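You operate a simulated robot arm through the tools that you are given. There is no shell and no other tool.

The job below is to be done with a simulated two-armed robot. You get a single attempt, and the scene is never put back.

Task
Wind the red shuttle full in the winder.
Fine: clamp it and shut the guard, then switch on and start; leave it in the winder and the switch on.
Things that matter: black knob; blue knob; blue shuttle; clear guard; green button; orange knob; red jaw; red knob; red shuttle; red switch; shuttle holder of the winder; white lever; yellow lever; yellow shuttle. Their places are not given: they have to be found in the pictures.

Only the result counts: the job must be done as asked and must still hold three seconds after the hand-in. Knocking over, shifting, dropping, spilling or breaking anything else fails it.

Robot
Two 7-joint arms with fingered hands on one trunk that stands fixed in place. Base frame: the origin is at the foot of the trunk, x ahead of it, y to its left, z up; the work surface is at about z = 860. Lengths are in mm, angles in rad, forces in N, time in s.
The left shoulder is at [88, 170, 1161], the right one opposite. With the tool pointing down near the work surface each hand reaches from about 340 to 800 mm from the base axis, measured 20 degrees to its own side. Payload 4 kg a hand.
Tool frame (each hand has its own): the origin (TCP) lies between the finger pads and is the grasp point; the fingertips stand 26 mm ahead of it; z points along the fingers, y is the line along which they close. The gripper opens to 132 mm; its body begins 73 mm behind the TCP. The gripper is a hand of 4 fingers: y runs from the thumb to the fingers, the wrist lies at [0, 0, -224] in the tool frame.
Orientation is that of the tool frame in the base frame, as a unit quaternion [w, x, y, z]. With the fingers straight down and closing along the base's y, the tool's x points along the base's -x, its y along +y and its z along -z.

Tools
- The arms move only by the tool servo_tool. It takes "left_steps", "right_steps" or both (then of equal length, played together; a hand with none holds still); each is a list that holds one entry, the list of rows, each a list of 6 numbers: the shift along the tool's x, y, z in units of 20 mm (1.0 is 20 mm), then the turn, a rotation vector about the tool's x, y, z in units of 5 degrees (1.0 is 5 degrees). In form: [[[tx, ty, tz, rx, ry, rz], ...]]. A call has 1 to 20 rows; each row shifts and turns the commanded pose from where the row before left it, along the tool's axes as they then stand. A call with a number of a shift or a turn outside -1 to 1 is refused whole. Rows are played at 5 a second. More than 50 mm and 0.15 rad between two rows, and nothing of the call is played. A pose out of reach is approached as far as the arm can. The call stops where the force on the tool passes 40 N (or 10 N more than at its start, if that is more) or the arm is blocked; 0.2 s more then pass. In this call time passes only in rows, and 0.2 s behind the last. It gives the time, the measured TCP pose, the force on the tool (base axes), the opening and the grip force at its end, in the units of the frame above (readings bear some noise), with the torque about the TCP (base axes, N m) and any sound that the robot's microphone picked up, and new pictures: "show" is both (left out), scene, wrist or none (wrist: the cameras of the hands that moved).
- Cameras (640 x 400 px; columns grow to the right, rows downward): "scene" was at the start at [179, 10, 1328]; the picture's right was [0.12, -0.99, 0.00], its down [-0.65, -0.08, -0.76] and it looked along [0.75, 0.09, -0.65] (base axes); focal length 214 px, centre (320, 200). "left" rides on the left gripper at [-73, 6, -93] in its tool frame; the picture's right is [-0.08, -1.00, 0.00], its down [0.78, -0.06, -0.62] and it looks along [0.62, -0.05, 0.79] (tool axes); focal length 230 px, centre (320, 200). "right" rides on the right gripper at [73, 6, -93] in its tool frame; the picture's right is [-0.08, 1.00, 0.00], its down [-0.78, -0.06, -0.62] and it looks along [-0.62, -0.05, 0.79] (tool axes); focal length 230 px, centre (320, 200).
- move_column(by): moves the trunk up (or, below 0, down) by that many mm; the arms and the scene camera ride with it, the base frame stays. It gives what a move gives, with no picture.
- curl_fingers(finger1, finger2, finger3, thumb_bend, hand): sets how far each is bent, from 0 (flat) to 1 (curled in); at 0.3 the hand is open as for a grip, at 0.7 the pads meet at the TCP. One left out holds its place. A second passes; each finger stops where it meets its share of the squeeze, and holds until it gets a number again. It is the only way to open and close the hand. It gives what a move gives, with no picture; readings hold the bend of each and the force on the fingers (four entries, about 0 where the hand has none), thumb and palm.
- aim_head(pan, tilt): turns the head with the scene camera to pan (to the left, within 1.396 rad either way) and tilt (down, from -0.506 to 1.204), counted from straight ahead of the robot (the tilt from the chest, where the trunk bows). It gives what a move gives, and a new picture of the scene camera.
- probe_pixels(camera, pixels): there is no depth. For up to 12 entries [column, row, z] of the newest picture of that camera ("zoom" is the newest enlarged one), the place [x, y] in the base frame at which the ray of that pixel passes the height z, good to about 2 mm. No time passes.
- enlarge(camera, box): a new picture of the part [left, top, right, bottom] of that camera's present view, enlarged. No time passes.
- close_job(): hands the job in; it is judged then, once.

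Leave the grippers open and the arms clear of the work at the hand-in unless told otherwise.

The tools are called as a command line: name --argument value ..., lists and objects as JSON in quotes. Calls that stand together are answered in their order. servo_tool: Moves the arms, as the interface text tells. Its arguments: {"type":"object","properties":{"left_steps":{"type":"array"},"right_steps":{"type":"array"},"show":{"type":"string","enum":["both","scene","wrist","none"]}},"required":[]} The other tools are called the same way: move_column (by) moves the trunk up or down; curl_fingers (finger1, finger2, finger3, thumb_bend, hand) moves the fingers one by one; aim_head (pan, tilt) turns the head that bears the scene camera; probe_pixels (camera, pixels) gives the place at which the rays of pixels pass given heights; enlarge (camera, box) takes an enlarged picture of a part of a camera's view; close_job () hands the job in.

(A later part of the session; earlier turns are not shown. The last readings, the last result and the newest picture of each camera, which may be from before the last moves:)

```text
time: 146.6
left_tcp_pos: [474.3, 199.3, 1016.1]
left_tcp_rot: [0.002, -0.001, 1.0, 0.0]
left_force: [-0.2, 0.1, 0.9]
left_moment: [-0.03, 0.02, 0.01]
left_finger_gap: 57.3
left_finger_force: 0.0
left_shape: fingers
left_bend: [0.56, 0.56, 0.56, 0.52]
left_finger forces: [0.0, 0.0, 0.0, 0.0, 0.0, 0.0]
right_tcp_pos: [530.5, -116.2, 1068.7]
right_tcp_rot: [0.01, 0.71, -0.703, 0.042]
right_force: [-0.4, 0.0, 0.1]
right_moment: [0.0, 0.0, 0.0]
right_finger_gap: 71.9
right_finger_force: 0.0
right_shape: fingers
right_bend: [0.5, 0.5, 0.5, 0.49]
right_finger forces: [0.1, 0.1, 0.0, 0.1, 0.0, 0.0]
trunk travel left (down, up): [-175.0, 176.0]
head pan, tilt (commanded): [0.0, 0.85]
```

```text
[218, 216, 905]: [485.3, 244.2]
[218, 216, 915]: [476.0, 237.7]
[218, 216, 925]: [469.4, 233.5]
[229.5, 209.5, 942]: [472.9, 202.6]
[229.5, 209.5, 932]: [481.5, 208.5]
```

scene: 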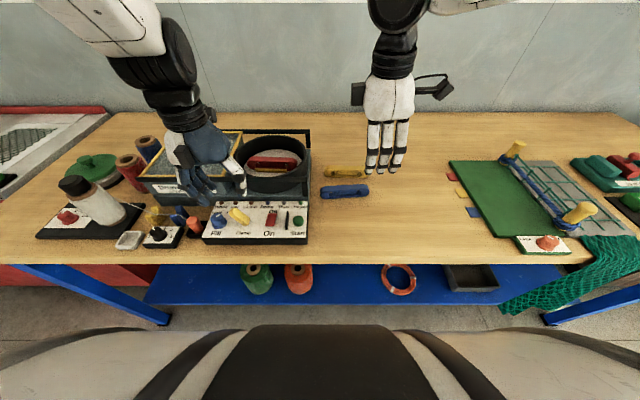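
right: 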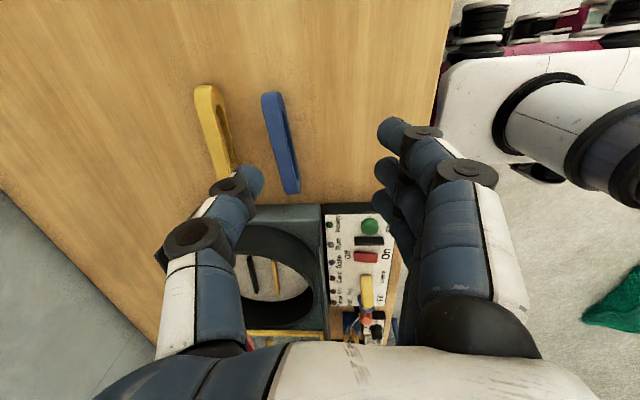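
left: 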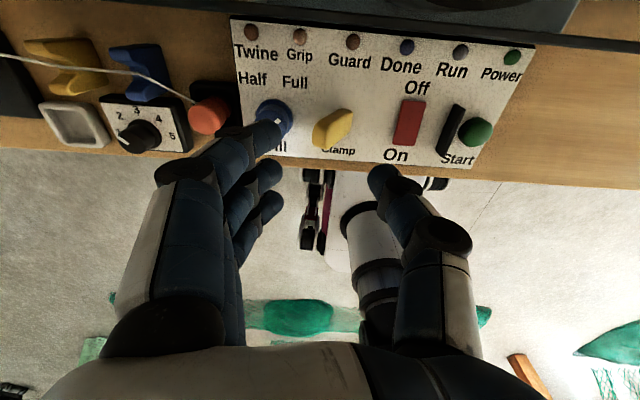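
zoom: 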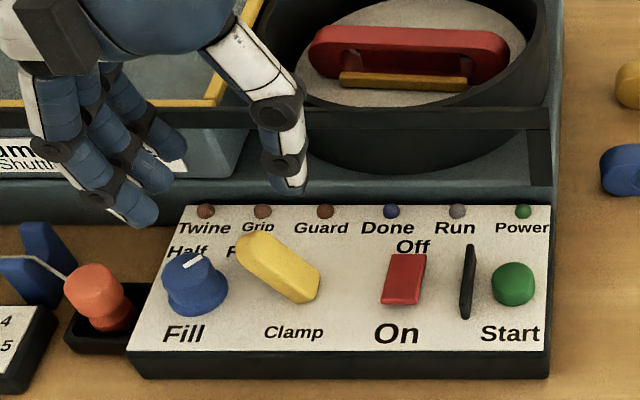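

The Fill knob's top is at z ≈ 913 and the lever's top at (475, 200, 941). I lower to z ≈ 948, so the fingertips are at about 922, clear of the knob.

servo_tool --left_steps '[[[0, 0, 0.9, 0, 0, 0], [0, 0, 0.9, 0, 0, 0], [0, 0, 0.9, 0, 0, 0], [0, 0, 0.7, 0, 0, 0]]]'

curl_fingers --hand "left" --finger1 0.64 --finger2 0.64 --finger3 0.64 --thumb_bend 0.58

enlarge --camera "left" --box '[200, 60, 500, 260]'

enlarge --camera "scene" --box '[180, 160, 320, 250]'

```text
time: 147.6
left_tcp_pos: [475.4, 200.5, 946.9]
left_tcp_rot: [0.001, 0.0, 1.0, 0.001]
left_force: [1.0, 0.0, 1.2]
left_moment: [0.03, 0.0, -0.02]
left_finger_gap: 57.1
left_finger_force: 0.8
left_shape: fingers
left_bend: [0.56, 0.58, 0.56, 0.52]
left_finger forces: [0.0, 1.6, 0.0, 0.0, 0.1, 0.0]
right_tcp_pos: [531.1, -116.2, 1069.2]
right_tcp_rot: [0.009, 0.71, -0.703, 0.043]
right_force: [-1.0, -0.6, 0.4]
right_moment: [0.04, 0.01, -0.02]
right_finger_gap: 71.9
right_finger_force: 0.1
right_shape: fingers
right_bend: [0.5, 0.5, 0.5, 0.49]
right_finger forces: [0.1, 0.1, 0.0, 0.1, 0.2, 0.0]
trunk travel left (down, up): [-175.0, 176.0]
head pan, tilt (commanded): [0.0, 0.85]
```

scene: 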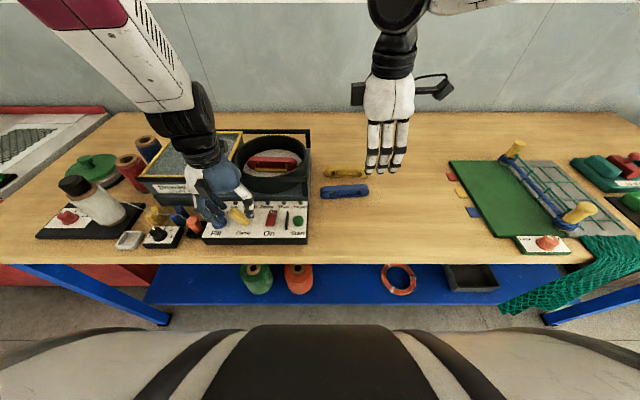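
left: 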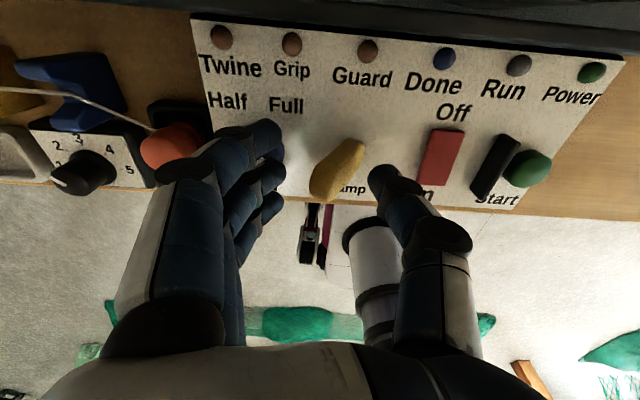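

```text
time: 148.6
left_tcp_pos: [474.4, 200.6, 947.5]
left_tcp_rot: [0.001, 0.0, 1.0, 0.0]
left_force: [0.8, 1.2, 0.0]
left_moment: [0.02, -0.01, 0.03]
left_finger_gap: 38.5
left_finger_force: 0.1
left_shape: fingers
left_bend: [0.64, 0.64, 0.64, 0.57]
left_finger forces: [0.0, 0.0, 0.0, 0.0, 0.0, 0.1]
right_tcp_pos: [530.4, -114.4, 1070.2]
right_tcp_rot: [0.01, 0.71, -0.703, 0.043]
right_force: [-0.4, 0.3, -0.9]
right_moment: [-0.03, -0.02, 0.02]
right_finger_gap: 71.8
right_finger_force: 0.1
right_shape: fingers
right_bend: [0.5, 0.5, 0.5, 0.49]
right_finger forces: [0.0, 0.0, 0.0, 0.1, 0.0, 0.1]
trunk travel left (down, up): [-175.0, 176.0]
head pan, tilt (commanded): [0.0, 0.85]
```

```text
2.00 times, centred on (350, 160) of left
```

zoom: 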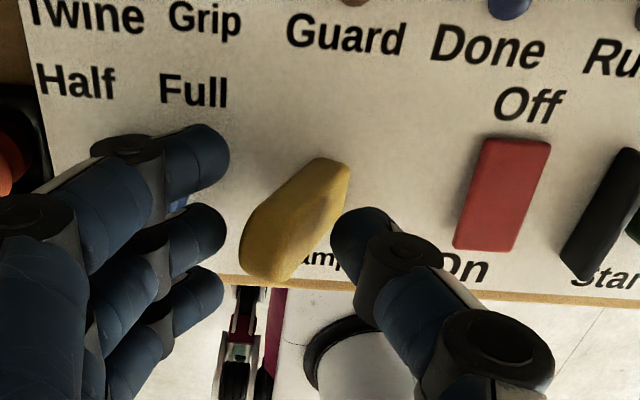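

```text
4.44 times, centred on (250, 205) of scene
```

zoom: 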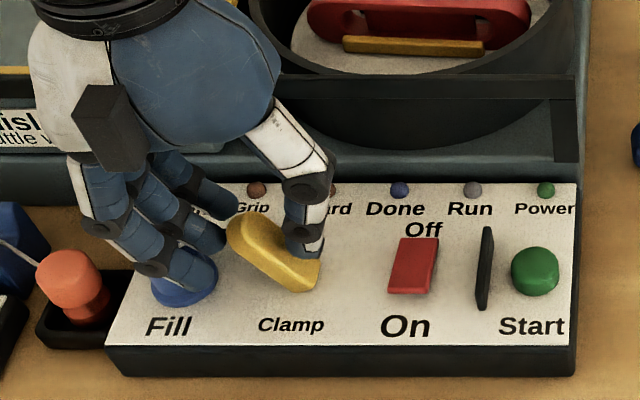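

The lever is caged between the fingers (left) and thumb (right). I push to the right with the finger pads.

servo_tool --left_steps '[[[0, -0.7, 0, 0, 0, 0], [0, -0.7, 0, 0, 0, 0]]]' --show "none"

enlarge --camera "scene" --box '[180, 160, 320, 250]'

enlarge --camera "left" --box '[200, 60, 500, 260]'

```text
time: 149.2
left_tcp_pos: [475.5, 170.2, 948.2]
left_tcp_rot: [0.0, 0.0, 1.0, 0.0]
left_force: [-0.2, 0.2, -0.4]
left_moment: [0.04, -0.02, 0.01]
left_finger_gap: 38.7
left_finger_force: 0.1
left_shape: fingers
left_bend: [0.64, 0.64, 0.64, 0.57]
left_finger forces: [0.0, 0.0, 0.0, 0.1, 0.0, 0.0]
right_tcp_pos: [531.4, -115.8, 1070.4]
right_tcp_rot: [0.01, 0.709, -0.704, 0.042]
right_force: [0.3, -0.5, 0.2]
right_moment: [0.0, 0.0, -0.04]
right_finger_gap: 71.5
right_finger_force: 0.1
right_shape: fingers
right_bend: [0.5, 0.5, 0.5, 0.49]
right_finger forces: [0.0, 0.0, 0.0, 0.0, 0.0, 0.0]
trunk travel left (down, up): [-175.0, 176.0]
head pan, tilt (commanded): [0.0, 0.85]
```

```text
4.44 times, centred on (250, 205) of scene
```

zoom: 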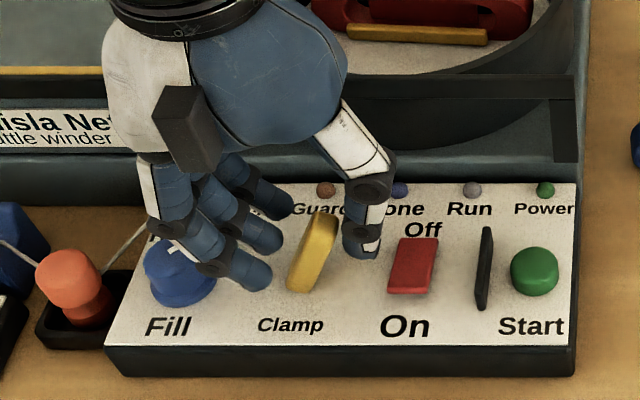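

```text
2.00 times, centred on (350, 160) of left
```

zoom: 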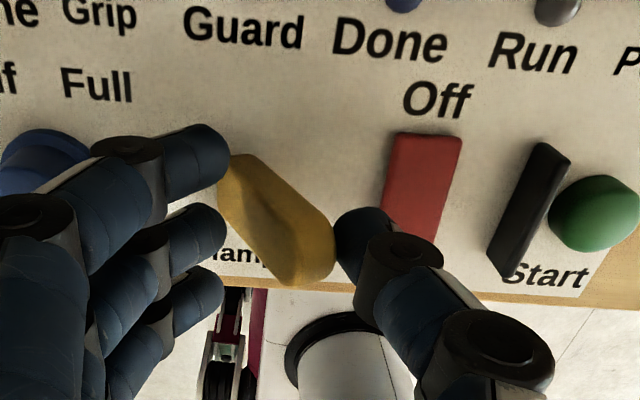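

The lever has flipped over to the right. I push a little more to make sure it is at its stop.

servo_tool --left_steps '[[[0, -0.4, 0, 0, 0, 0], [0, -0.3, 0, 0, 0, 0]]]' --show "none"

enlarge --camera "scene" --box '[180, 130, 320, 250]'

enlarge --camera "left" --box '[200, 60, 500, 260]'

```text
time: 149.8
left_tcp_pos: [474.8, 159.1, 948.0]
left_tcp_rot: [0.0, -0.001, 1.0, -0.002]
left_force: [0.5, 1.4, 1.0]
left_moment: [0.01, -0.01, -0.01]
left_finger_gap: 38.7
left_finger_force: 1.1
left_shape: fingers
left_bend: [0.64, 0.63, 0.64, 0.57]
left_finger forces: [0.0, 1.8, 0.0, 0.0, 0.0, 0.0]
right_tcp_pos: [531.2, -116.5, 1070.1]
right_tcp_rot: [0.01, 0.71, -0.703, 0.041]
right_force: [-0.6, 0.4, 0.4]
right_moment: [0.01, 0.0, 0.03]
right_finger_gap: 72.0
right_finger_force: 0.0
right_shape: fingers
right_bend: [0.5, 0.5, 0.5, 0.49]
right_finger forces: [0.1, 0.0, 0.0, 0.1, 0.0, 0.0]
trunk travel left (down, up): [-175.0, 176.0]
head pan, tilt (commanded): [0.0, 0.85]
```

```text
3.33 times, centred on (250, 190) of scene
```

zoom: 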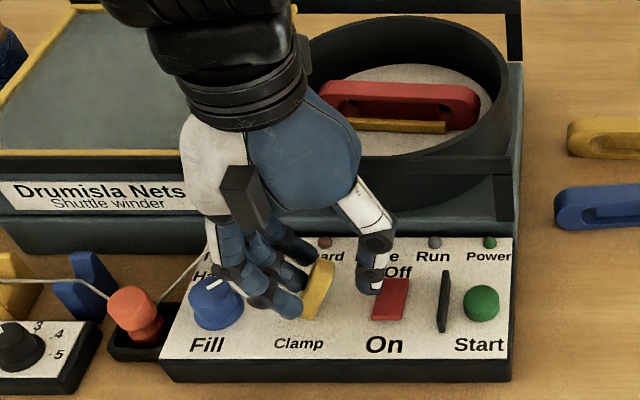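

```text
2.00 times, centred on (350, 160) of left
```

zoom: 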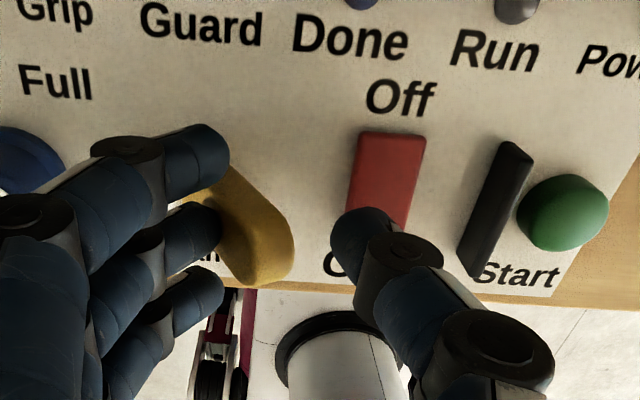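

The lever is at its stop (light 1.8 N). I lift the left hand clear and check the jaws.

servo_tool --left_steps '[[[0, 0.1, -0.5, 0, 0, 0], [0, 0, -1, 0, 0, 0], [0, 0, -1, 0, 0, 0], [0, 0.5, -1, 0, 0, 0], [0, 1, -1, 0, 0, 0], [0, 1, -1, 0, 0, 0], [0, 1, -0.5, 0, 0, 0], [0, 1, 0, 0, 0, 0], [0, 1, 0, 0, 0, 0]]]'

enlarge --camera "scene" --box '[180, 130, 320, 250]'

enlarge --camera "scene" --box '[240, 135, 310, 185]'

enlarge --camera "right" --box '[220, 180, 420, 350]'

```text
time: 151.8
left_tcp_pos: [474.8, 270.5, 1066.6]
left_tcp_rot: [0.0, 0.0, 1.0, 0.002]
left_force: [0.4, 0.5, 0.6]
left_moment: [0.0, 0.02, 0.0]
left_finger_gap: 38.4
left_finger_force: 0.0
left_shape: fingers
left_bend: [0.64, 0.64, 0.64, 0.57]
left_finger forces: [0.1, 0.0, 0.1, 0.1, 0.1, 0.0]
right_tcp_pos: [531.0, -116.6, 1068.8]
right_tcp_rot: [0.011, 0.71, -0.703, 0.043]
right_force: [-1.2, 0.7, -0.7]
right_moment: [0.01, -0.01, 0.01]
right_finger_gap: 71.8
right_finger_force: 0.0
right_shape: fingers
right_bend: [0.5, 0.5, 0.5, 0.49]
right_finger forces: [0.0, 0.0, 0.0, 0.0, 0.1, 0.0]
trunk travel left (down, up): [-175.0, 176.0]
head pan, tilt (commanded): [0.0, 0.85]
```

scene: 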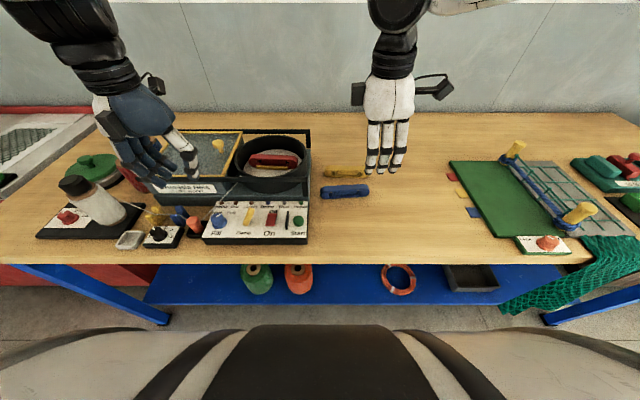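
left: 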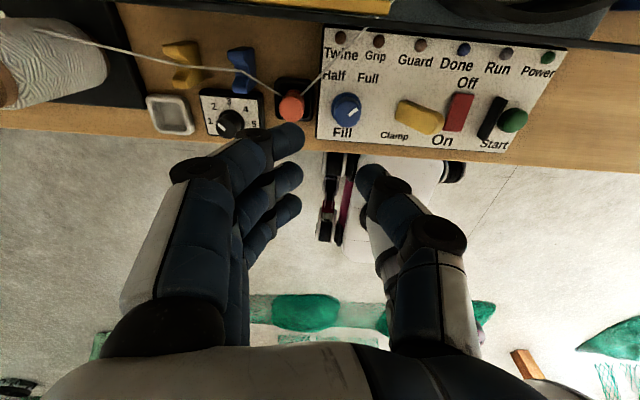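

```text
3.33 times, centred on (250, 190) of scene
```

zoom: 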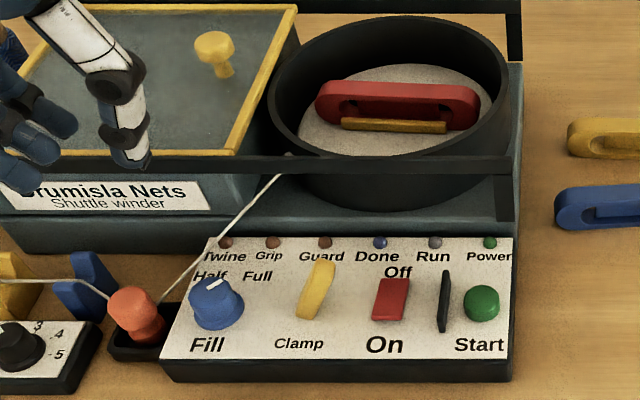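

```text
8.00 times, centred on (275, 160) of scene
```

zoom: 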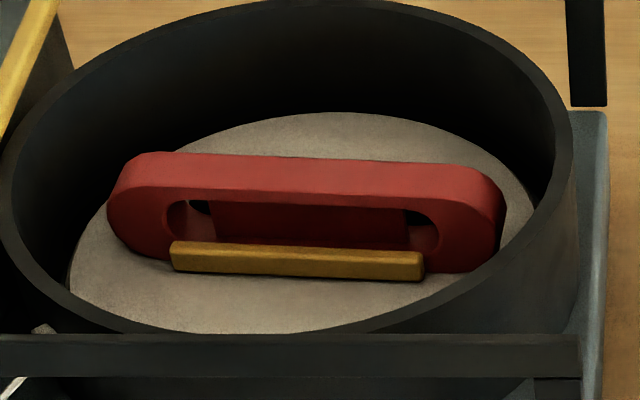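

```text
2.35 times, centred on (320, 265) of right
```

zoom: 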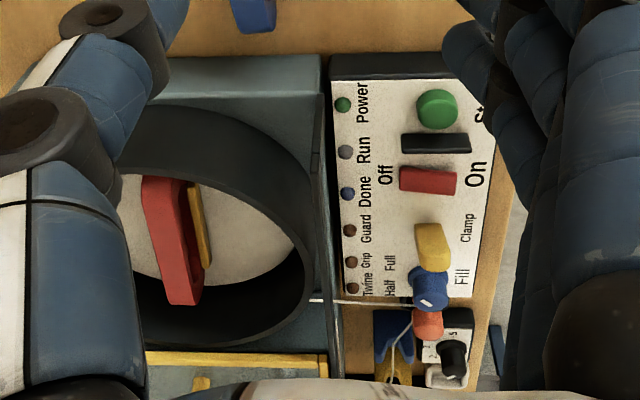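

The clamp works: the orange jaw now presses the shuttle against the black jaw, and the twine has run across to the winder's feeder. Next comes the guard: I shape the left hand (thumb wide, fingers part-curled) and move it above the guard knob at about (657, 262).

curl_fingers --hand "left" --finger1 0.6 --finger2 0.6 --finger3 0.6 --thumb_bend 0.38

servo_tool --left_steps '[[[0, 0, -1, 0, 0, 0], [-0.8, 0.1, -0.5, 0, 0, 0], [-1, 0.1, 0, 0, 0, 0], [-1, 0.1, 0, 0, 0, 0], [-1, 0.1, 0, 0, 0, 0], [-1, 0.1, 0, 0, 0, 0], [-1, 0.1, 0, 0, 0, 0], [-1, 0.1, 0, 0, 0, 0], [-1, 0, 0, 0, 0, 0]]]'

enlarge --camera "left" --box '[160, 0, 520, 240]'

enlarge --camera "scene" --box '[140, 80, 320, 200]'

```text
time: 152.8
left_tcp_pos: [476.3, 271.1, 1066.4]
left_tcp_rot: [0.001, 0.0, 1.0, 0.001]
left_force: [1.1, -0.3, -0.2]
left_moment: [0.0, 0.0, -0.03]
left_finger_gap: 73.7
left_finger_force: 0.1
left_shape: fingers
left_bend: [0.6, 0.6, 0.6, 0.38]
left_finger forces: [0.0, 0.0, 0.1, 0.0, 0.0, 0.0]
right_tcp_pos: [531.0, -117.3, 1069.5]
right_tcp_rot: [0.011, 0.71, -0.703, 0.043]
right_force: [-0.8, -0.3, -0.3]
right_moment: [-0.02, -0.01, -0.01]
right_finger_gap: 71.6
right_finger_force: 0.1
right_shape: fingers
right_bend: [0.5, 0.5, 0.5, 0.49]
right_finger forces: [0.1, 0.1, 0.0, 0.1, 0.0, 0.0]
trunk travel left (down, up): [-175.0, 176.0]
head pan, tilt (commanded): [0.0, 0.85]
```

```text
time: 154.8
left_tcp_pos: [631.3, 285.1, 1096.6]
left_tcp_rot: [-0.001, 0.0, 1.0, 0.002]
left_force: [0.2, 0.0, 0.1]
left_moment: [-0.02, 0.01, -0.01]
left_finger_gap: 73.2
left_finger_force: 0.0
left_shape: fingers
left_bend: [0.6, 0.6, 0.6, 0.38]
left_finger forces: [0.0, 0.0, 0.0, 0.1, 0.0, 0.0]
right_tcp_pos: [532.0, -115.2, 1069.4]
right_tcp_rot: [0.011, 0.71, -0.703, 0.042]
right_force: [0.9, -0.2, -0.4]
right_moment: [-0.02, 0.01, 0.01]
right_finger_gap: 71.9
right_finger_force: 0.1
right_shape: fingers
right_bend: [0.5, 0.5, 0.5, 0.49]
right_finger forces: [0.0, 0.0, 0.0, 0.0, 0.0, 0.0]
trunk travel left (down, up): [-175.0, 176.0]
head pan, tilt (commanded): [0.0, 0.85]
```

scene: 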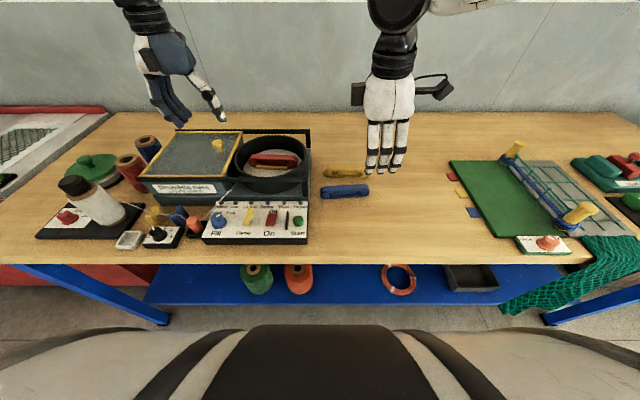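
left: 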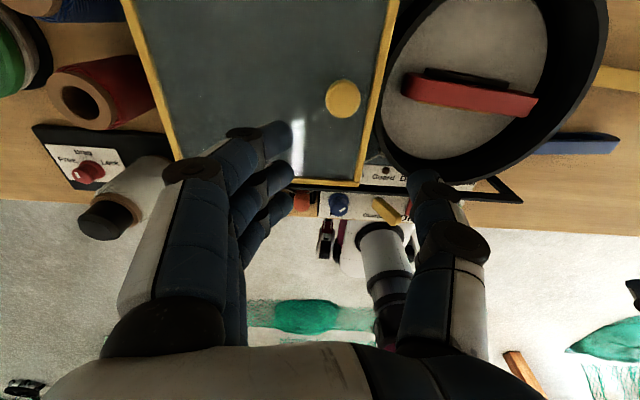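

```text
1.67 times, centred on (340, 120) of left
```

zoom: 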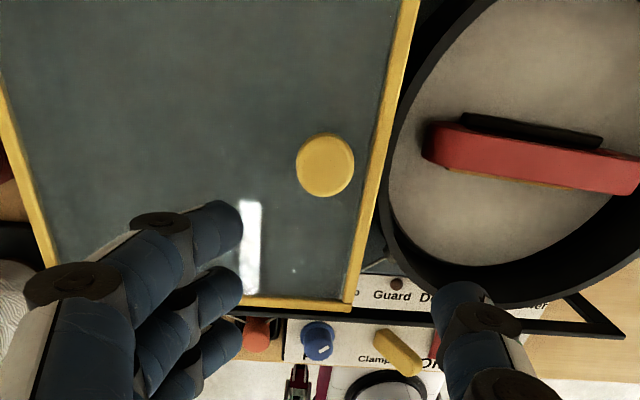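

```text
3.33 times, centred on (230, 140) of scene
```

zoom: 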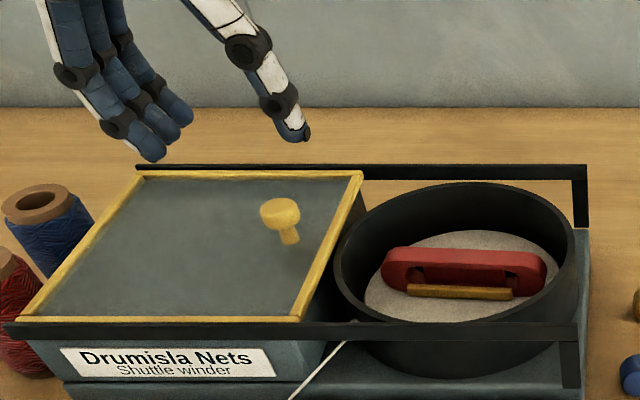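

The guard knob is at left-camera pixel (343, 98), and I probe it.

probe_pixels --camera "left" --pixels '[[343, 98, 1000], [343, 98, 990], [325, 98, 1000], [361, 98, 1000], [383, 60, 968], [355, 182, 968], [180, 150, 968]]'

probe_pixels --camera "scene" --pixels '[[218, 142, 1000], [218, 142, 990], [239, 132, 968], [219.5, 176, 968], [141, 178, 968]]'

```text
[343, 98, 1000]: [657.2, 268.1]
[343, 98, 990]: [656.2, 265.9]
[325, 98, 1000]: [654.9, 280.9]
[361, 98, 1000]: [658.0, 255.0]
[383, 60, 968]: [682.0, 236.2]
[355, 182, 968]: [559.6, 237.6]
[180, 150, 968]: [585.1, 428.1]
```

```text
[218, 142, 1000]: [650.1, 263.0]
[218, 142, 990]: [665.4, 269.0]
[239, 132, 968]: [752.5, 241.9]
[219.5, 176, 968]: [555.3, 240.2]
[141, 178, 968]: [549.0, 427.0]
```

The knob is at (657, 267, ~996), and the far finger at x ≈ 656 lines up behind it. I lower to z ≈ 1008.

servo_tool --left_steps '[[[0, 0.1, 1, 0, 0, 0], [0, 0.1, 1, 0, 0, 0], [0, 0, 1, 0, 0, 0], [0, 0, 0.8, 0, 0, 0], [0, 0, 0.6, 0, 0, 0]]]'

enlarge --camera "left" --box '[160, 0, 520, 240]'

enlarge --camera "scene" --box '[140, 80, 320, 200]'

```text
time: 156.0
left_tcp_pos: [630.8, 288.4, 1009.9]
left_tcp_rot: [0.001, 0.0, 1.0, 0.001]
left_force: [-0.5, -0.6, 0.6]
left_moment: [0.0, -0.02, 0.04]
left_finger_gap: 73.7
left_finger_force: 0.1
left_shape: fingers
left_bend: [0.6, 0.6, 0.6, 0.38]
left_finger forces: [0.0, 0.1, 0.0, 0.0, 0.0, 0.1]
right_tcp_pos: [530.9, -115.0, 1070.2]
right_tcp_rot: [0.01, 0.71, -0.703, 0.042]
right_force: [0.9, 0.3, -0.9]
right_moment: [0.03, -0.01, 0.0]
right_finger_gap: 71.7
right_finger_force: 0.1
right_shape: fingers
right_bend: [0.5, 0.5, 0.5, 0.49]
right_finger forces: [0.0, 0.0, 0.0, 0.0, 0.0, 0.1]
trunk travel left (down, up): [-175.0, 176.0]
head pan, tilt (commanded): [0.0, 0.85]
```

scene: 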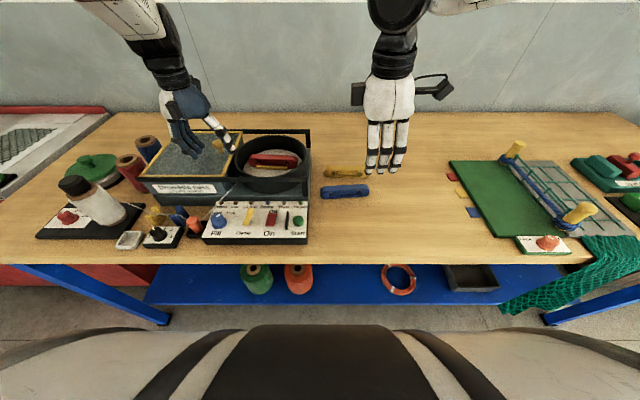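
left: 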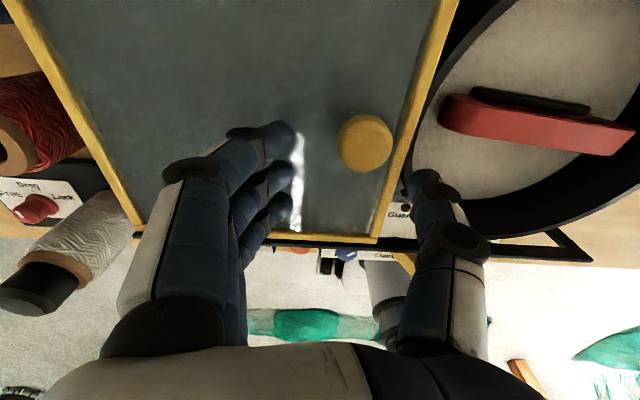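

```text
1.67 times, centred on (340, 120) of left
```

zoom: 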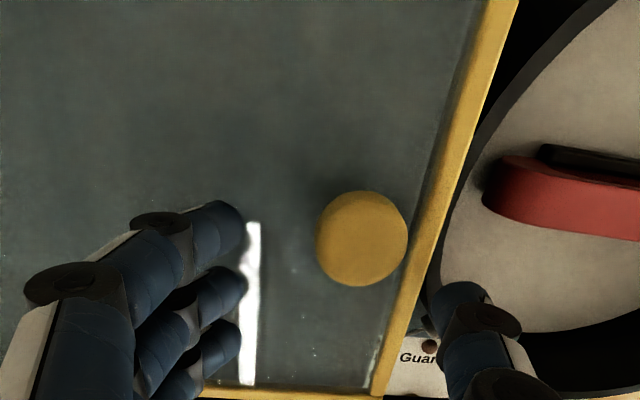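

```text
3.33 times, centred on (230, 140) of scene
```

zoom: 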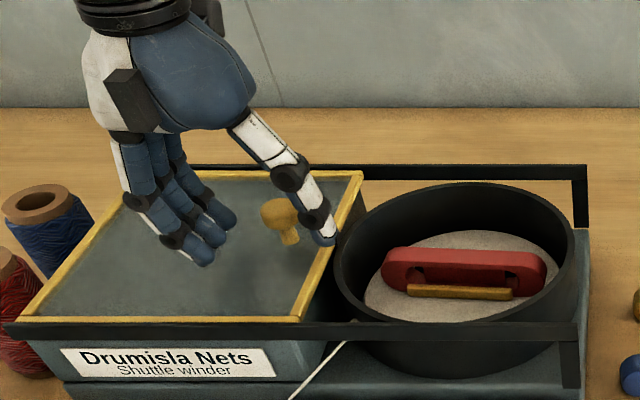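

The far finger is right behind the knob. I push the guard to the right, starting with 60 mm.

servo_tool --left_steps '[[[0, -0.6, 0, 0, 0, 0], [0, -0.6, 0, 0, 0, 0], [0, -0.6, 0, 0, 0, 0], [0, -0.6, 0, 0, 0, 0], [0, -0.6, 0, 0, 0, 0]]]'

enlarge --camera "scene" --box '[140, 80, 320, 200]'

```text
time: 157.2
left_tcp_pos: [630.6, 228.2, 1010.2]
left_tcp_rot: [0.001, 0.0, 1.0, 0.001]
left_force: [-0.1, 0.1, 0.3]
left_moment: [-0.01, -0.01, 0.03]
left_finger_gap: 75.4
left_finger_force: 0.3
left_shape: fingers
left_bend: [0.59, 0.6, 0.6, 0.38]
left_finger forces: [0.6, 0.0, 0.0, 0.0, 0.0, 0.1]
right_tcp_pos: [530.9, -114.2, 1069.8]
right_tcp_rot: [0.01, 0.709, -0.704, 0.042]
right_force: [-0.3, 0.6, -0.6]
right_moment: [0.0, -0.01, 0.01]
right_finger_gap: 71.7
right_finger_force: 0.0
right_shape: fingers
right_bend: [0.5, 0.5, 0.5, 0.49]
right_finger forces: [0.0, 0.1, 0.0, 0.0, 0.1, 0.0]
trunk travel left (down, up): [-175.0, 176.0]
head pan, tilt (commanded): [0.0, 0.85]
```

scene: 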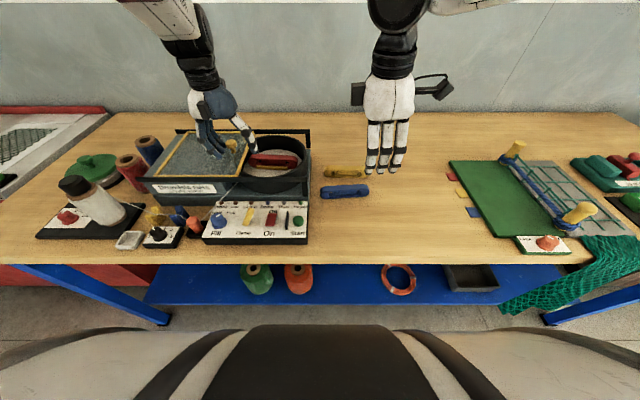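
left: 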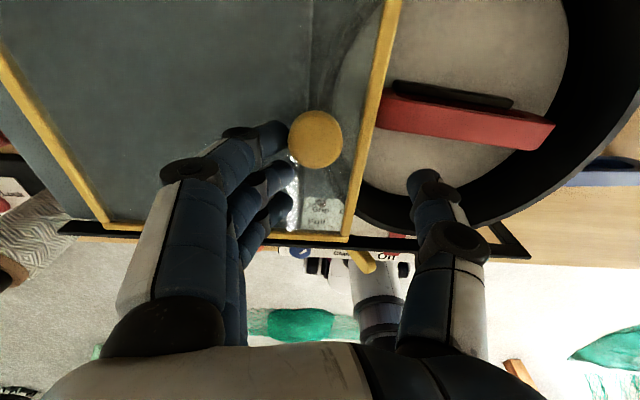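

```text
3.33 times, centred on (230, 140) of scene
```

zoom: 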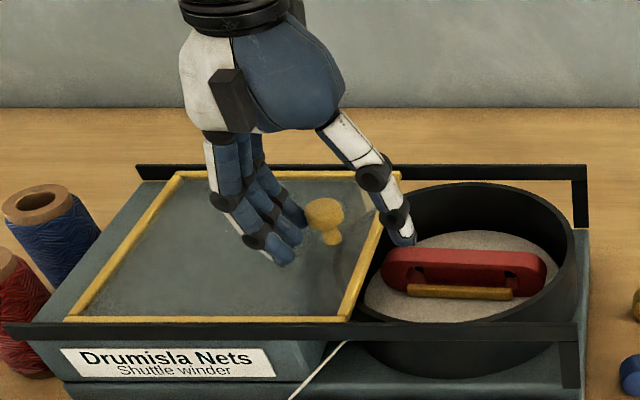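

The guard slides easily. To keep the hands apart I move the right hand further right, and then push the guard the rest of the way.

servo_tool --right_steps '[[[1, 0, 0, 0, 0, 0], [1, 0, 0, 0, 0, 0], [1, 0, 0, 0, 0, 0], [1, 0, 0, 0, 0, 0], [1, 0, 0, 0, 0, 0], [1, 0, 0, 0, 0, 0], [0, 0, 0, 0, 0, 0]]]' --left_steps '[[[0, 0, 0, 0, 0, 0], [0, -0.8, 0, 0, 0, 0], [0, -0.8, 0, 0, 0, 0], [0, -0.8, 0, 0, 0, 0], [0, -0.8, 0, 0, 0, 0], [0, -0.8, 0, 0, 0, 0], [0, -0.8, 0, 0, 0, 0]]]'

enlarge --camera "scene" --box '[140, 80, 320, 200]'

```text
time: 158.8
left_tcp_pos: [634.1, 139.6, 1009.7]
left_tcp_rot: [0.001, -0.009, 1.0, -0.007]
left_force: [-0.1, 1.2, 0.2]
left_moment: [0.02, 0.01, 0.0]
left_finger_gap: 75.7
left_finger_force: 0.6
left_shape: fingers
left_bend: [0.59, 0.6, 0.6, 0.38]
left_finger forces: [0.8, 0.0, 0.1, 0.1, 0.1, 0.1]
right_tcp_pos: [531.9, -235.8, 1078.0]
right_tcp_rot: [0.01, 0.709, -0.704, 0.042]
right_force: [0.0, -0.3, -0.3]
right_moment: [-0.01, 0.01, -0.04]
right_finger_gap: 71.9
right_finger_force: 0.1
right_shape: fingers
right_bend: [0.5, 0.5, 0.5, 0.49]
right_finger forces: [0.0, 0.1, 0.0, 0.1, 0.0, 0.0]
trunk travel left (down, up): [-175.0, 176.0]
head pan, tilt (commanded): [0.0, 0.85]
```

scene: 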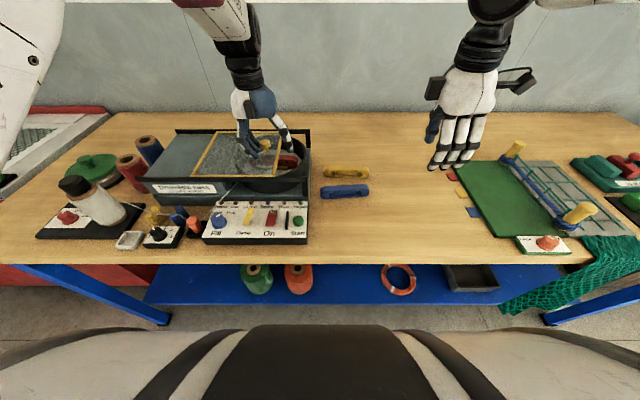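
right: 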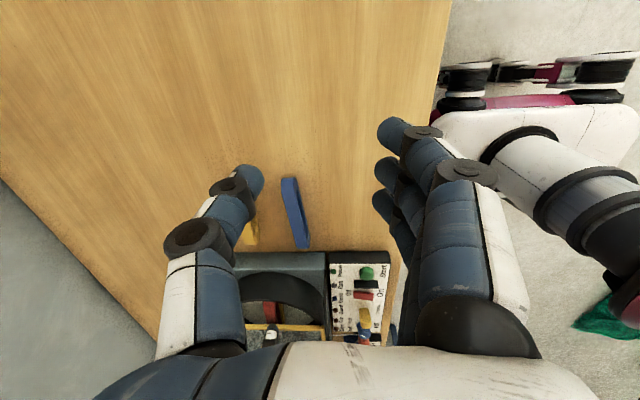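
left: 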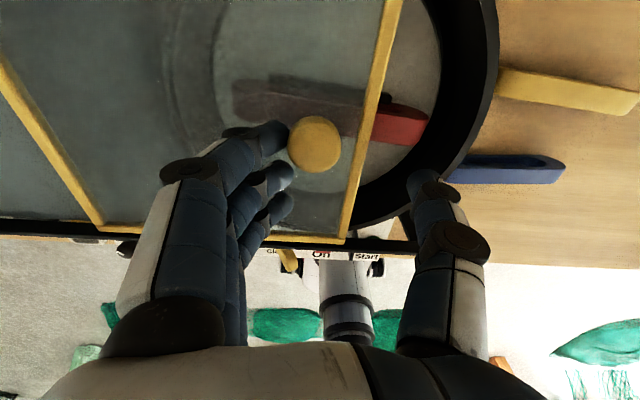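

```text
3.33 times, centred on (230, 140) of scene
```

zoom: 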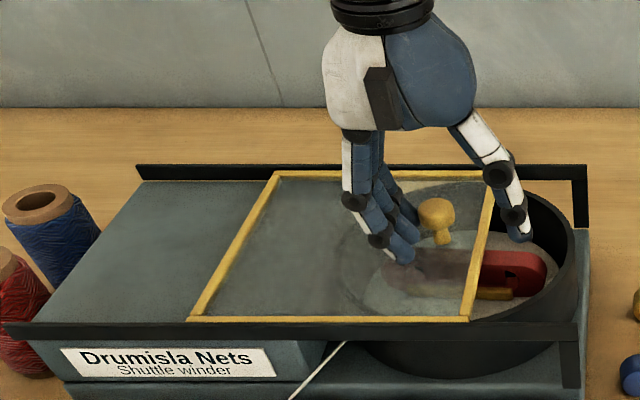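

servo_tool --left_steps '[[[0, -0.7, 0, 0, 0, 0], [0, -0.7, 0, 0, 0, 0], [0, -0.7, 0, 0, 0, 0]]]'

enlarge --camera "scene" --box '[140, 80, 320, 200]'

```text
time: 159.6
left_tcp_pos: [637.2, 112.2, 1014.0]
left_tcp_rot: [-0.001, -0.029, 0.999, -0.026]
left_force: [-0.1, 1.6, -0.9]
left_moment: [-0.01, 0.01, 0.03]
left_finger_gap: 76.0
left_finger_force: 0.9
left_shape: fingers
left_bend: [0.59, 0.6, 0.6, 0.38]
left_finger forces: [0.7, 0.0, 0.0, 0.1, 0.0, 0.0]
right_tcp_pos: [532.5, -235.8, 1078.5]
right_tcp_rot: [0.01, 0.709, -0.704, 0.043]
right_force: [0.4, 0.4, -0.3]
right_moment: [-0.02, 0.0, -0.03]
right_finger_gap: 71.9
right_finger_force: 0.1
right_shape: fingers
right_bend: [0.5, 0.5, 0.5, 0.49]
right_finger forces: [0.0, 0.1, 0.0, 0.1, 0.0, 0.0]
trunk travel left (down, up): [-175.0, 176.0]
head pan, tilt (commanded): [0.0, 0.85]
```

scene: 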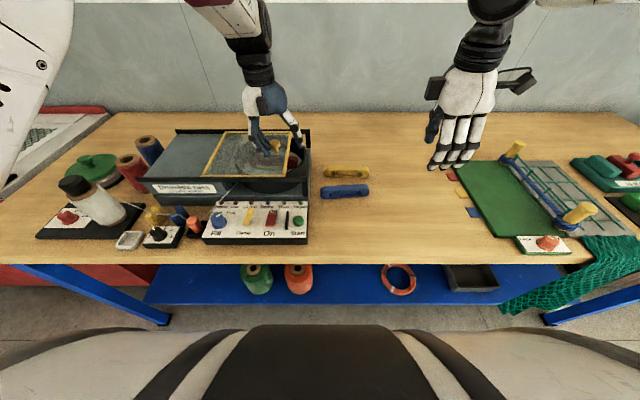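
left: 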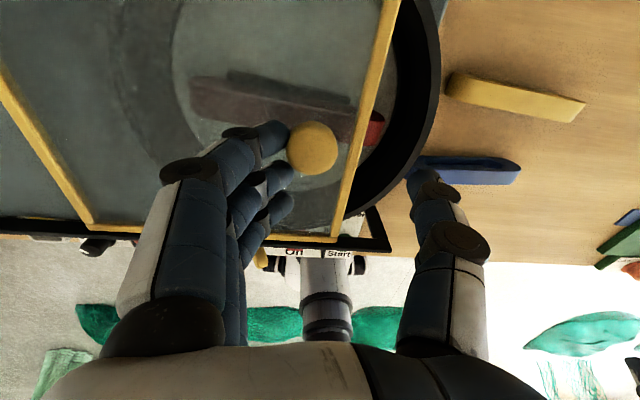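

```text
3.33 times, centred on (230, 140) of scene
```

zoom: 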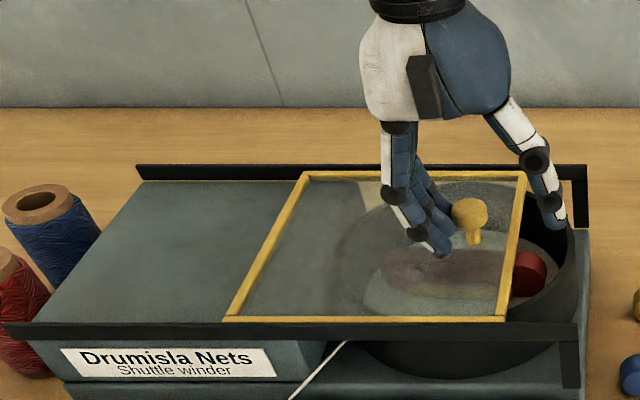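

The wrist nears its limit with about 45 mm left to go. I let the hand roll about 20° (fingers pointing right-down, wrist staying left), which eases the reach while keeping contact with the knob.

servo_tool --left_steps '[[[0, 0, -0.05, 0.75, 0, 0.1], [0, 0, -0.05, 0.75, 0, 0.1], [0, 0, -0.05, 0.75, 0, 0.1], [0, 0, -0.05, 0.75, 0, 0.1], [0, 0, -0.05, 0.75, 0, 0.1]]]'

enlarge --camera "scene" --box '[140, 80, 320, 200]'

```text
time: 160.8
left_tcp_pos: [630.7, 90.8, 1014.0]
left_tcp_rot: [0.0, 0.022, 0.986, -0.164]
left_force: [0.0, 0.7, 0.1]
left_moment: [-0.05, 0.02, 0.0]
left_finger_gap: 75.1
left_finger_force: 0.0
left_shape: fingers
left_bend: [0.59, 0.6, 0.6, 0.38]
left_finger forces: [0.5, 0.0, 0.0, 0.0, 0.1, 0.0]
right_tcp_pos: [531.9, -235.8, 1077.4]
right_tcp_rot: [0.011, 0.709, -0.703, 0.042]
right_force: [0.3, 0.3, -0.7]
right_moment: [-0.02, -0.02, 0.02]
right_finger_gap: 71.7
right_finger_force: 0.1
right_shape: fingers
right_bend: [0.5, 0.5, 0.5, 0.49]
right_finger forces: [0.0, 0.0, 0.0, 0.0, 0.0, 0.1]
trunk travel left (down, up): [-175.0, 176.0]
head pan, tilt (commanded): [0.0, 0.85]
```

scene: 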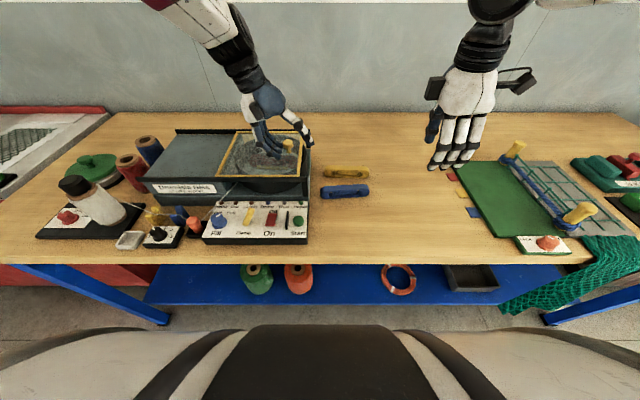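
left: 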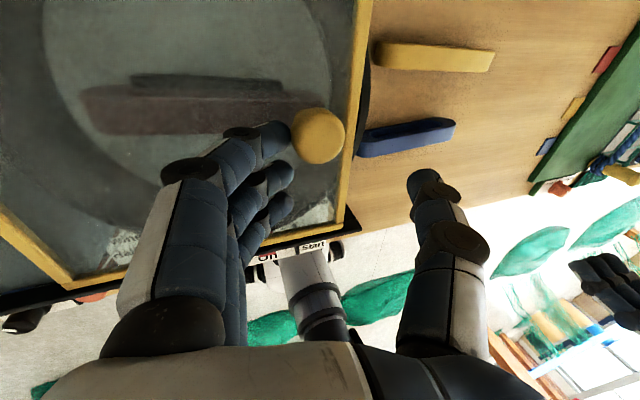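

```text
3.33 times, centred on (230, 140) of scene
```

zoom: 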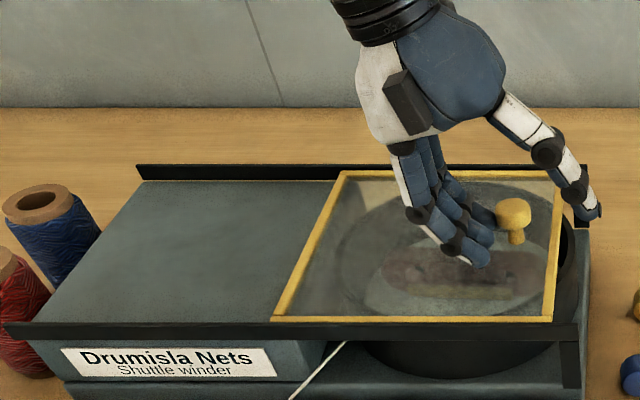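

servo_tool --left_steps '[[[0, -0.47, 0.15, 0, 0, 0], [0, -0.47, 0.15, 0, 0, 0]]]'

enlarge --camera "scene" --box '[140, 80, 320, 200]'

```text
time: 161.4
left_tcp_pos: [630.8, 71.4, 1013.1]
left_tcp_rot: [0.001, 0.022, 0.987, -0.162]
left_force: [0.4, 2.7, 0.9]
left_moment: [0.04, -0.02, 0.02]
left_finger_gap: 76.4
left_finger_force: 0.8
left_shape: fingers
left_bend: [0.59, 0.6, 0.6, 0.38]
left_finger forces: [1.5, 0.0, 0.1, 0.0, 0.0, 0.0]
right_tcp_pos: [532.4, -234.9, 1079.3]
right_tcp_rot: [0.01, 0.709, -0.703, 0.043]
right_force: [-0.2, -0.1, -0.4]
right_moment: [0.0, 0.03, -0.01]
right_finger_gap: 71.9
right_finger_force: 0.0
right_shape: fingers
right_bend: [0.5, 0.5, 0.5, 0.49]
right_finger forces: [0.0, 0.0, 0.0, 0.1, 0.0, 0.1]
trunk travel left (down, up): [-175.0, 176.0]
head pan, tilt (commanded): [0.0, 0.85]
```

scene: 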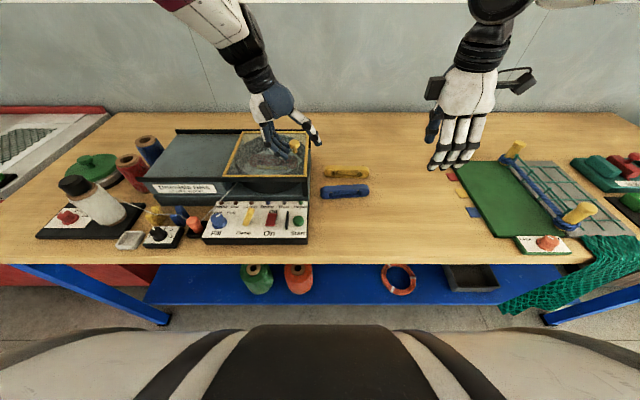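
left: 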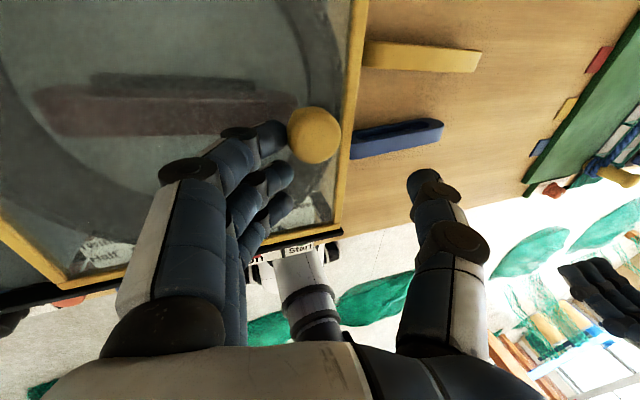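

```text
3.33 times, centred on (230, 140) of scene
```

zoom: 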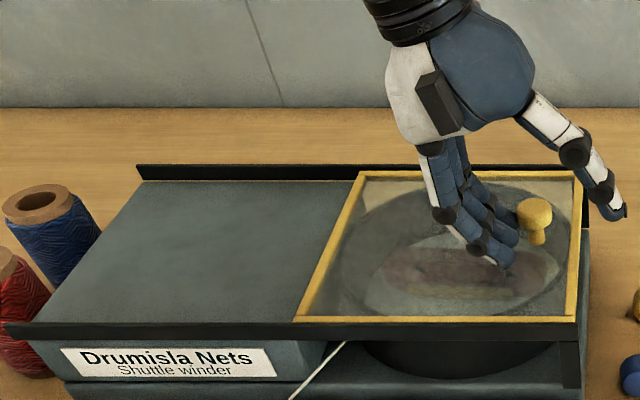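

Nearly there. I push the last bit until it meets its end stop.

servo_tool --left_steps '[[[0, -0.3, 0.1, 0, 0, 0], [0, -0.3, 0.1, 0, 0, 0]]]'

enlarge --camera "scene" --box '[180, 100, 340, 200]'

```text
time: 162.0
left_tcp_pos: [629.0, 59.6, 1015.0]
left_tcp_rot: [0.001, 0.022, 0.987, -0.162]
left_force: [-0.1, 5.8, -1.2]
left_moment: [0.14, 0.04, 0.15]
left_finger_gap: 84.2
left_finger_force: 2.5
left_shape: fingers
left_bend: [0.55, 0.6, 0.6, 0.38]
left_finger forces: [5.0, 0.0, 0.0, 0.1, 0.0, 0.1]
right_tcp_pos: [532.4, -234.4, 1079.5]
right_tcp_rot: [0.011, 0.71, -0.703, 0.042]
right_force: [-0.2, -0.5, -0.4]
right_moment: [-0.01, 0.01, 0.0]
right_finger_gap: 71.6
right_finger_force: 0.0
right_shape: fingers
right_bend: [0.5, 0.5, 0.5, 0.49]
right_finger forces: [0.0, 0.0, 0.1, 0.1, 0.1, 0.0]
trunk travel left (down, up): [-175.0, 176.0]
head pan, tilt (commanded): [0.0, 0.85]
```

scene: 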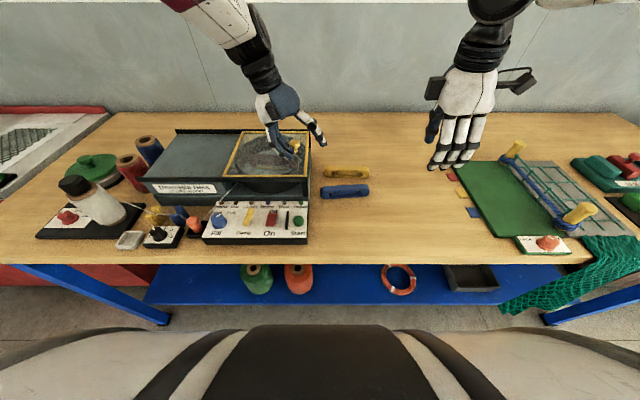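
left: 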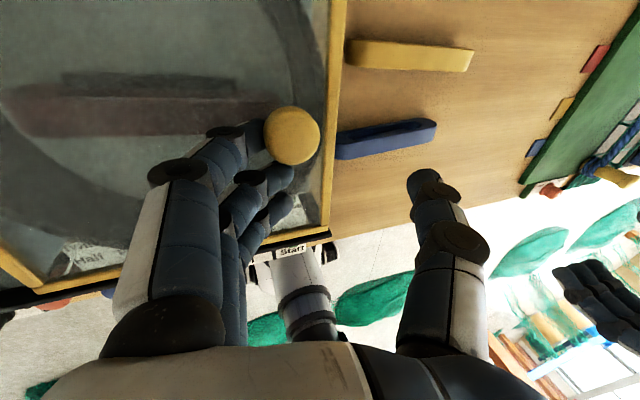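

```text
4.00 times, centred on (260, 150) of scene
```

zoom: 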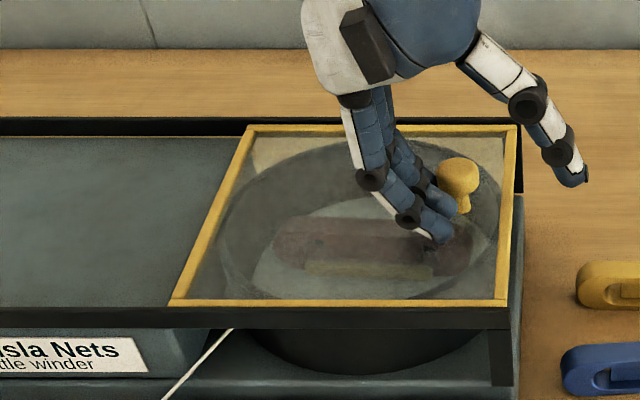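

The guard is fully shut (5 N against the stop). I back the left hand off the knob, lift it and take it away to the left, undoing its roll, while the right hand turns back to its natural yaw.

servo_tool --left_steps '[[[0, 0.7, -0.25, 0, 0, 0], [0, 0.5, -0.6, 0, 0, 0], [0, -0.2, -0.94, 0, 0, 0], [0, -0.3, -0.94, 0, 0, 0], [0, 0.5, -0.9, -0.6, 0, 0], [0, 0.9, -0.4, -0.7, 0, 0], [0, 1, 0, -0.7, 0, -0.1], [0, 1, 0, -0.7, 0, -0.1], [0, 1, 0, -0.7, 0, -0.1], [0.5, 1, 0, -0.4, 0, 0], [1, 1, 0, 0, 0, 0], [1, 1, 0, 0, 0, 0], [1, 1, 0, 0, 0, 0], [1, 1, 0, 0, 0, 0], [1, 1, 0, 0, 0, 0], [1, 1, 0, 0, 0, 0], [1, 1, 0, 0, 0, 0], [0, 0, 0, 0, 0, 0]]]' --right_steps '[[[0, 0, 0, 0, 0, 1], [0, 0, 0, 0, 0, 1], [0, 0, 0, 0, 0, 1], [0, 0, 0, 0, 0, 1], [0, 0, 0, 0, 0, 1], [0, 0, 0, 0, 0, 1], [0, 0, 0, 0, 0, 1], [0, 0, 0, 0, 0, 1], [0, 0, 0, 0, 0, 1], [0, 0, 0, 0, 0, 1], [0, 0, 0, 0, 0, 1], [0, 0, 0, 0, 0, 1], [0, 0, 0, 0, 0, 1], [0, 0, 0, 0, 0, 1], [0, 0, 0, 0, 0, 1], [0, 0, 0, 0, 0, 1], [0, 0, 0, 0, 0, 1], [0, 0, 0, 0, 0, 1]]]'

```text
time: 165.8
left_tcp_pos: [486.2, 344.5, 1069.3]
left_tcp_rot: [0.003, 0.008, 1.0, 0.002]
left_force: [-0.8, -0.3, 0.7]
left_moment: [0.01, 0.03, -0.01]
left_finger_gap: 74.4
left_finger_force: 0.0
left_shape: fingers
left_bend: [0.6, 0.6, 0.6, 0.38]
left_finger forces: [0.2, 0.0, 0.1, 0.0, 0.1, 0.0]
right_tcp_pos: [533.2, -235.4, 1078.9]
right_tcp_rot: [0.022, -0.004, 0.999, -0.038]
right_force: [0.4, 0.4, -0.6]
right_moment: [0.0, -0.01, 0.02]
right_finger_gap: 72.0
right_finger_force: 0.0
right_shape: fingers
right_bend: [0.5, 0.5, 0.5, 0.49]
right_finger forces: [0.1, 0.0, 0.1, 0.1, 0.1, 0.0]
trunk travel left (down, up): [-175.0, 176.0]
head pan, tilt (commanded): [0.0, 0.85]
```

scene: 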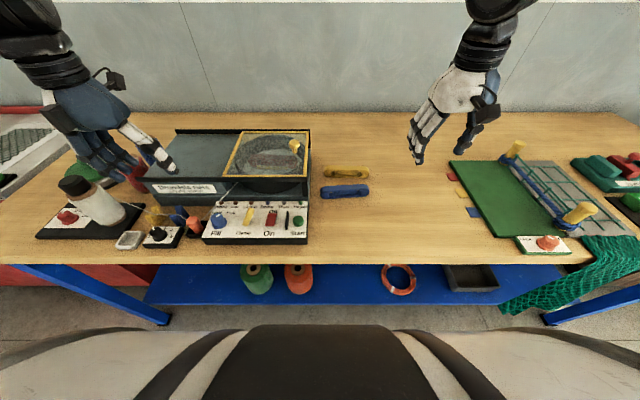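
right: 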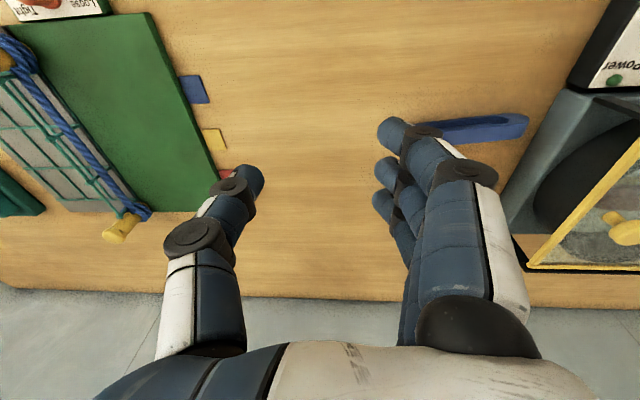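
left: 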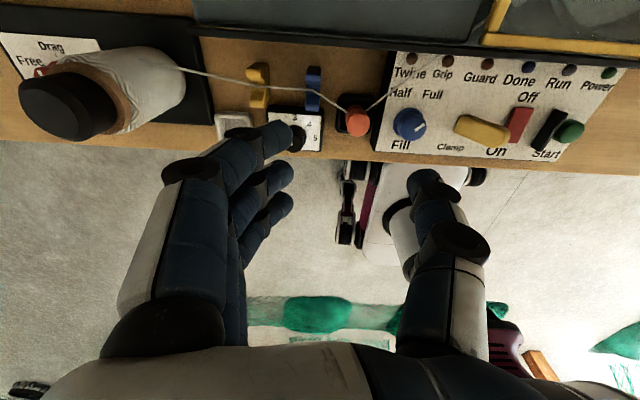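

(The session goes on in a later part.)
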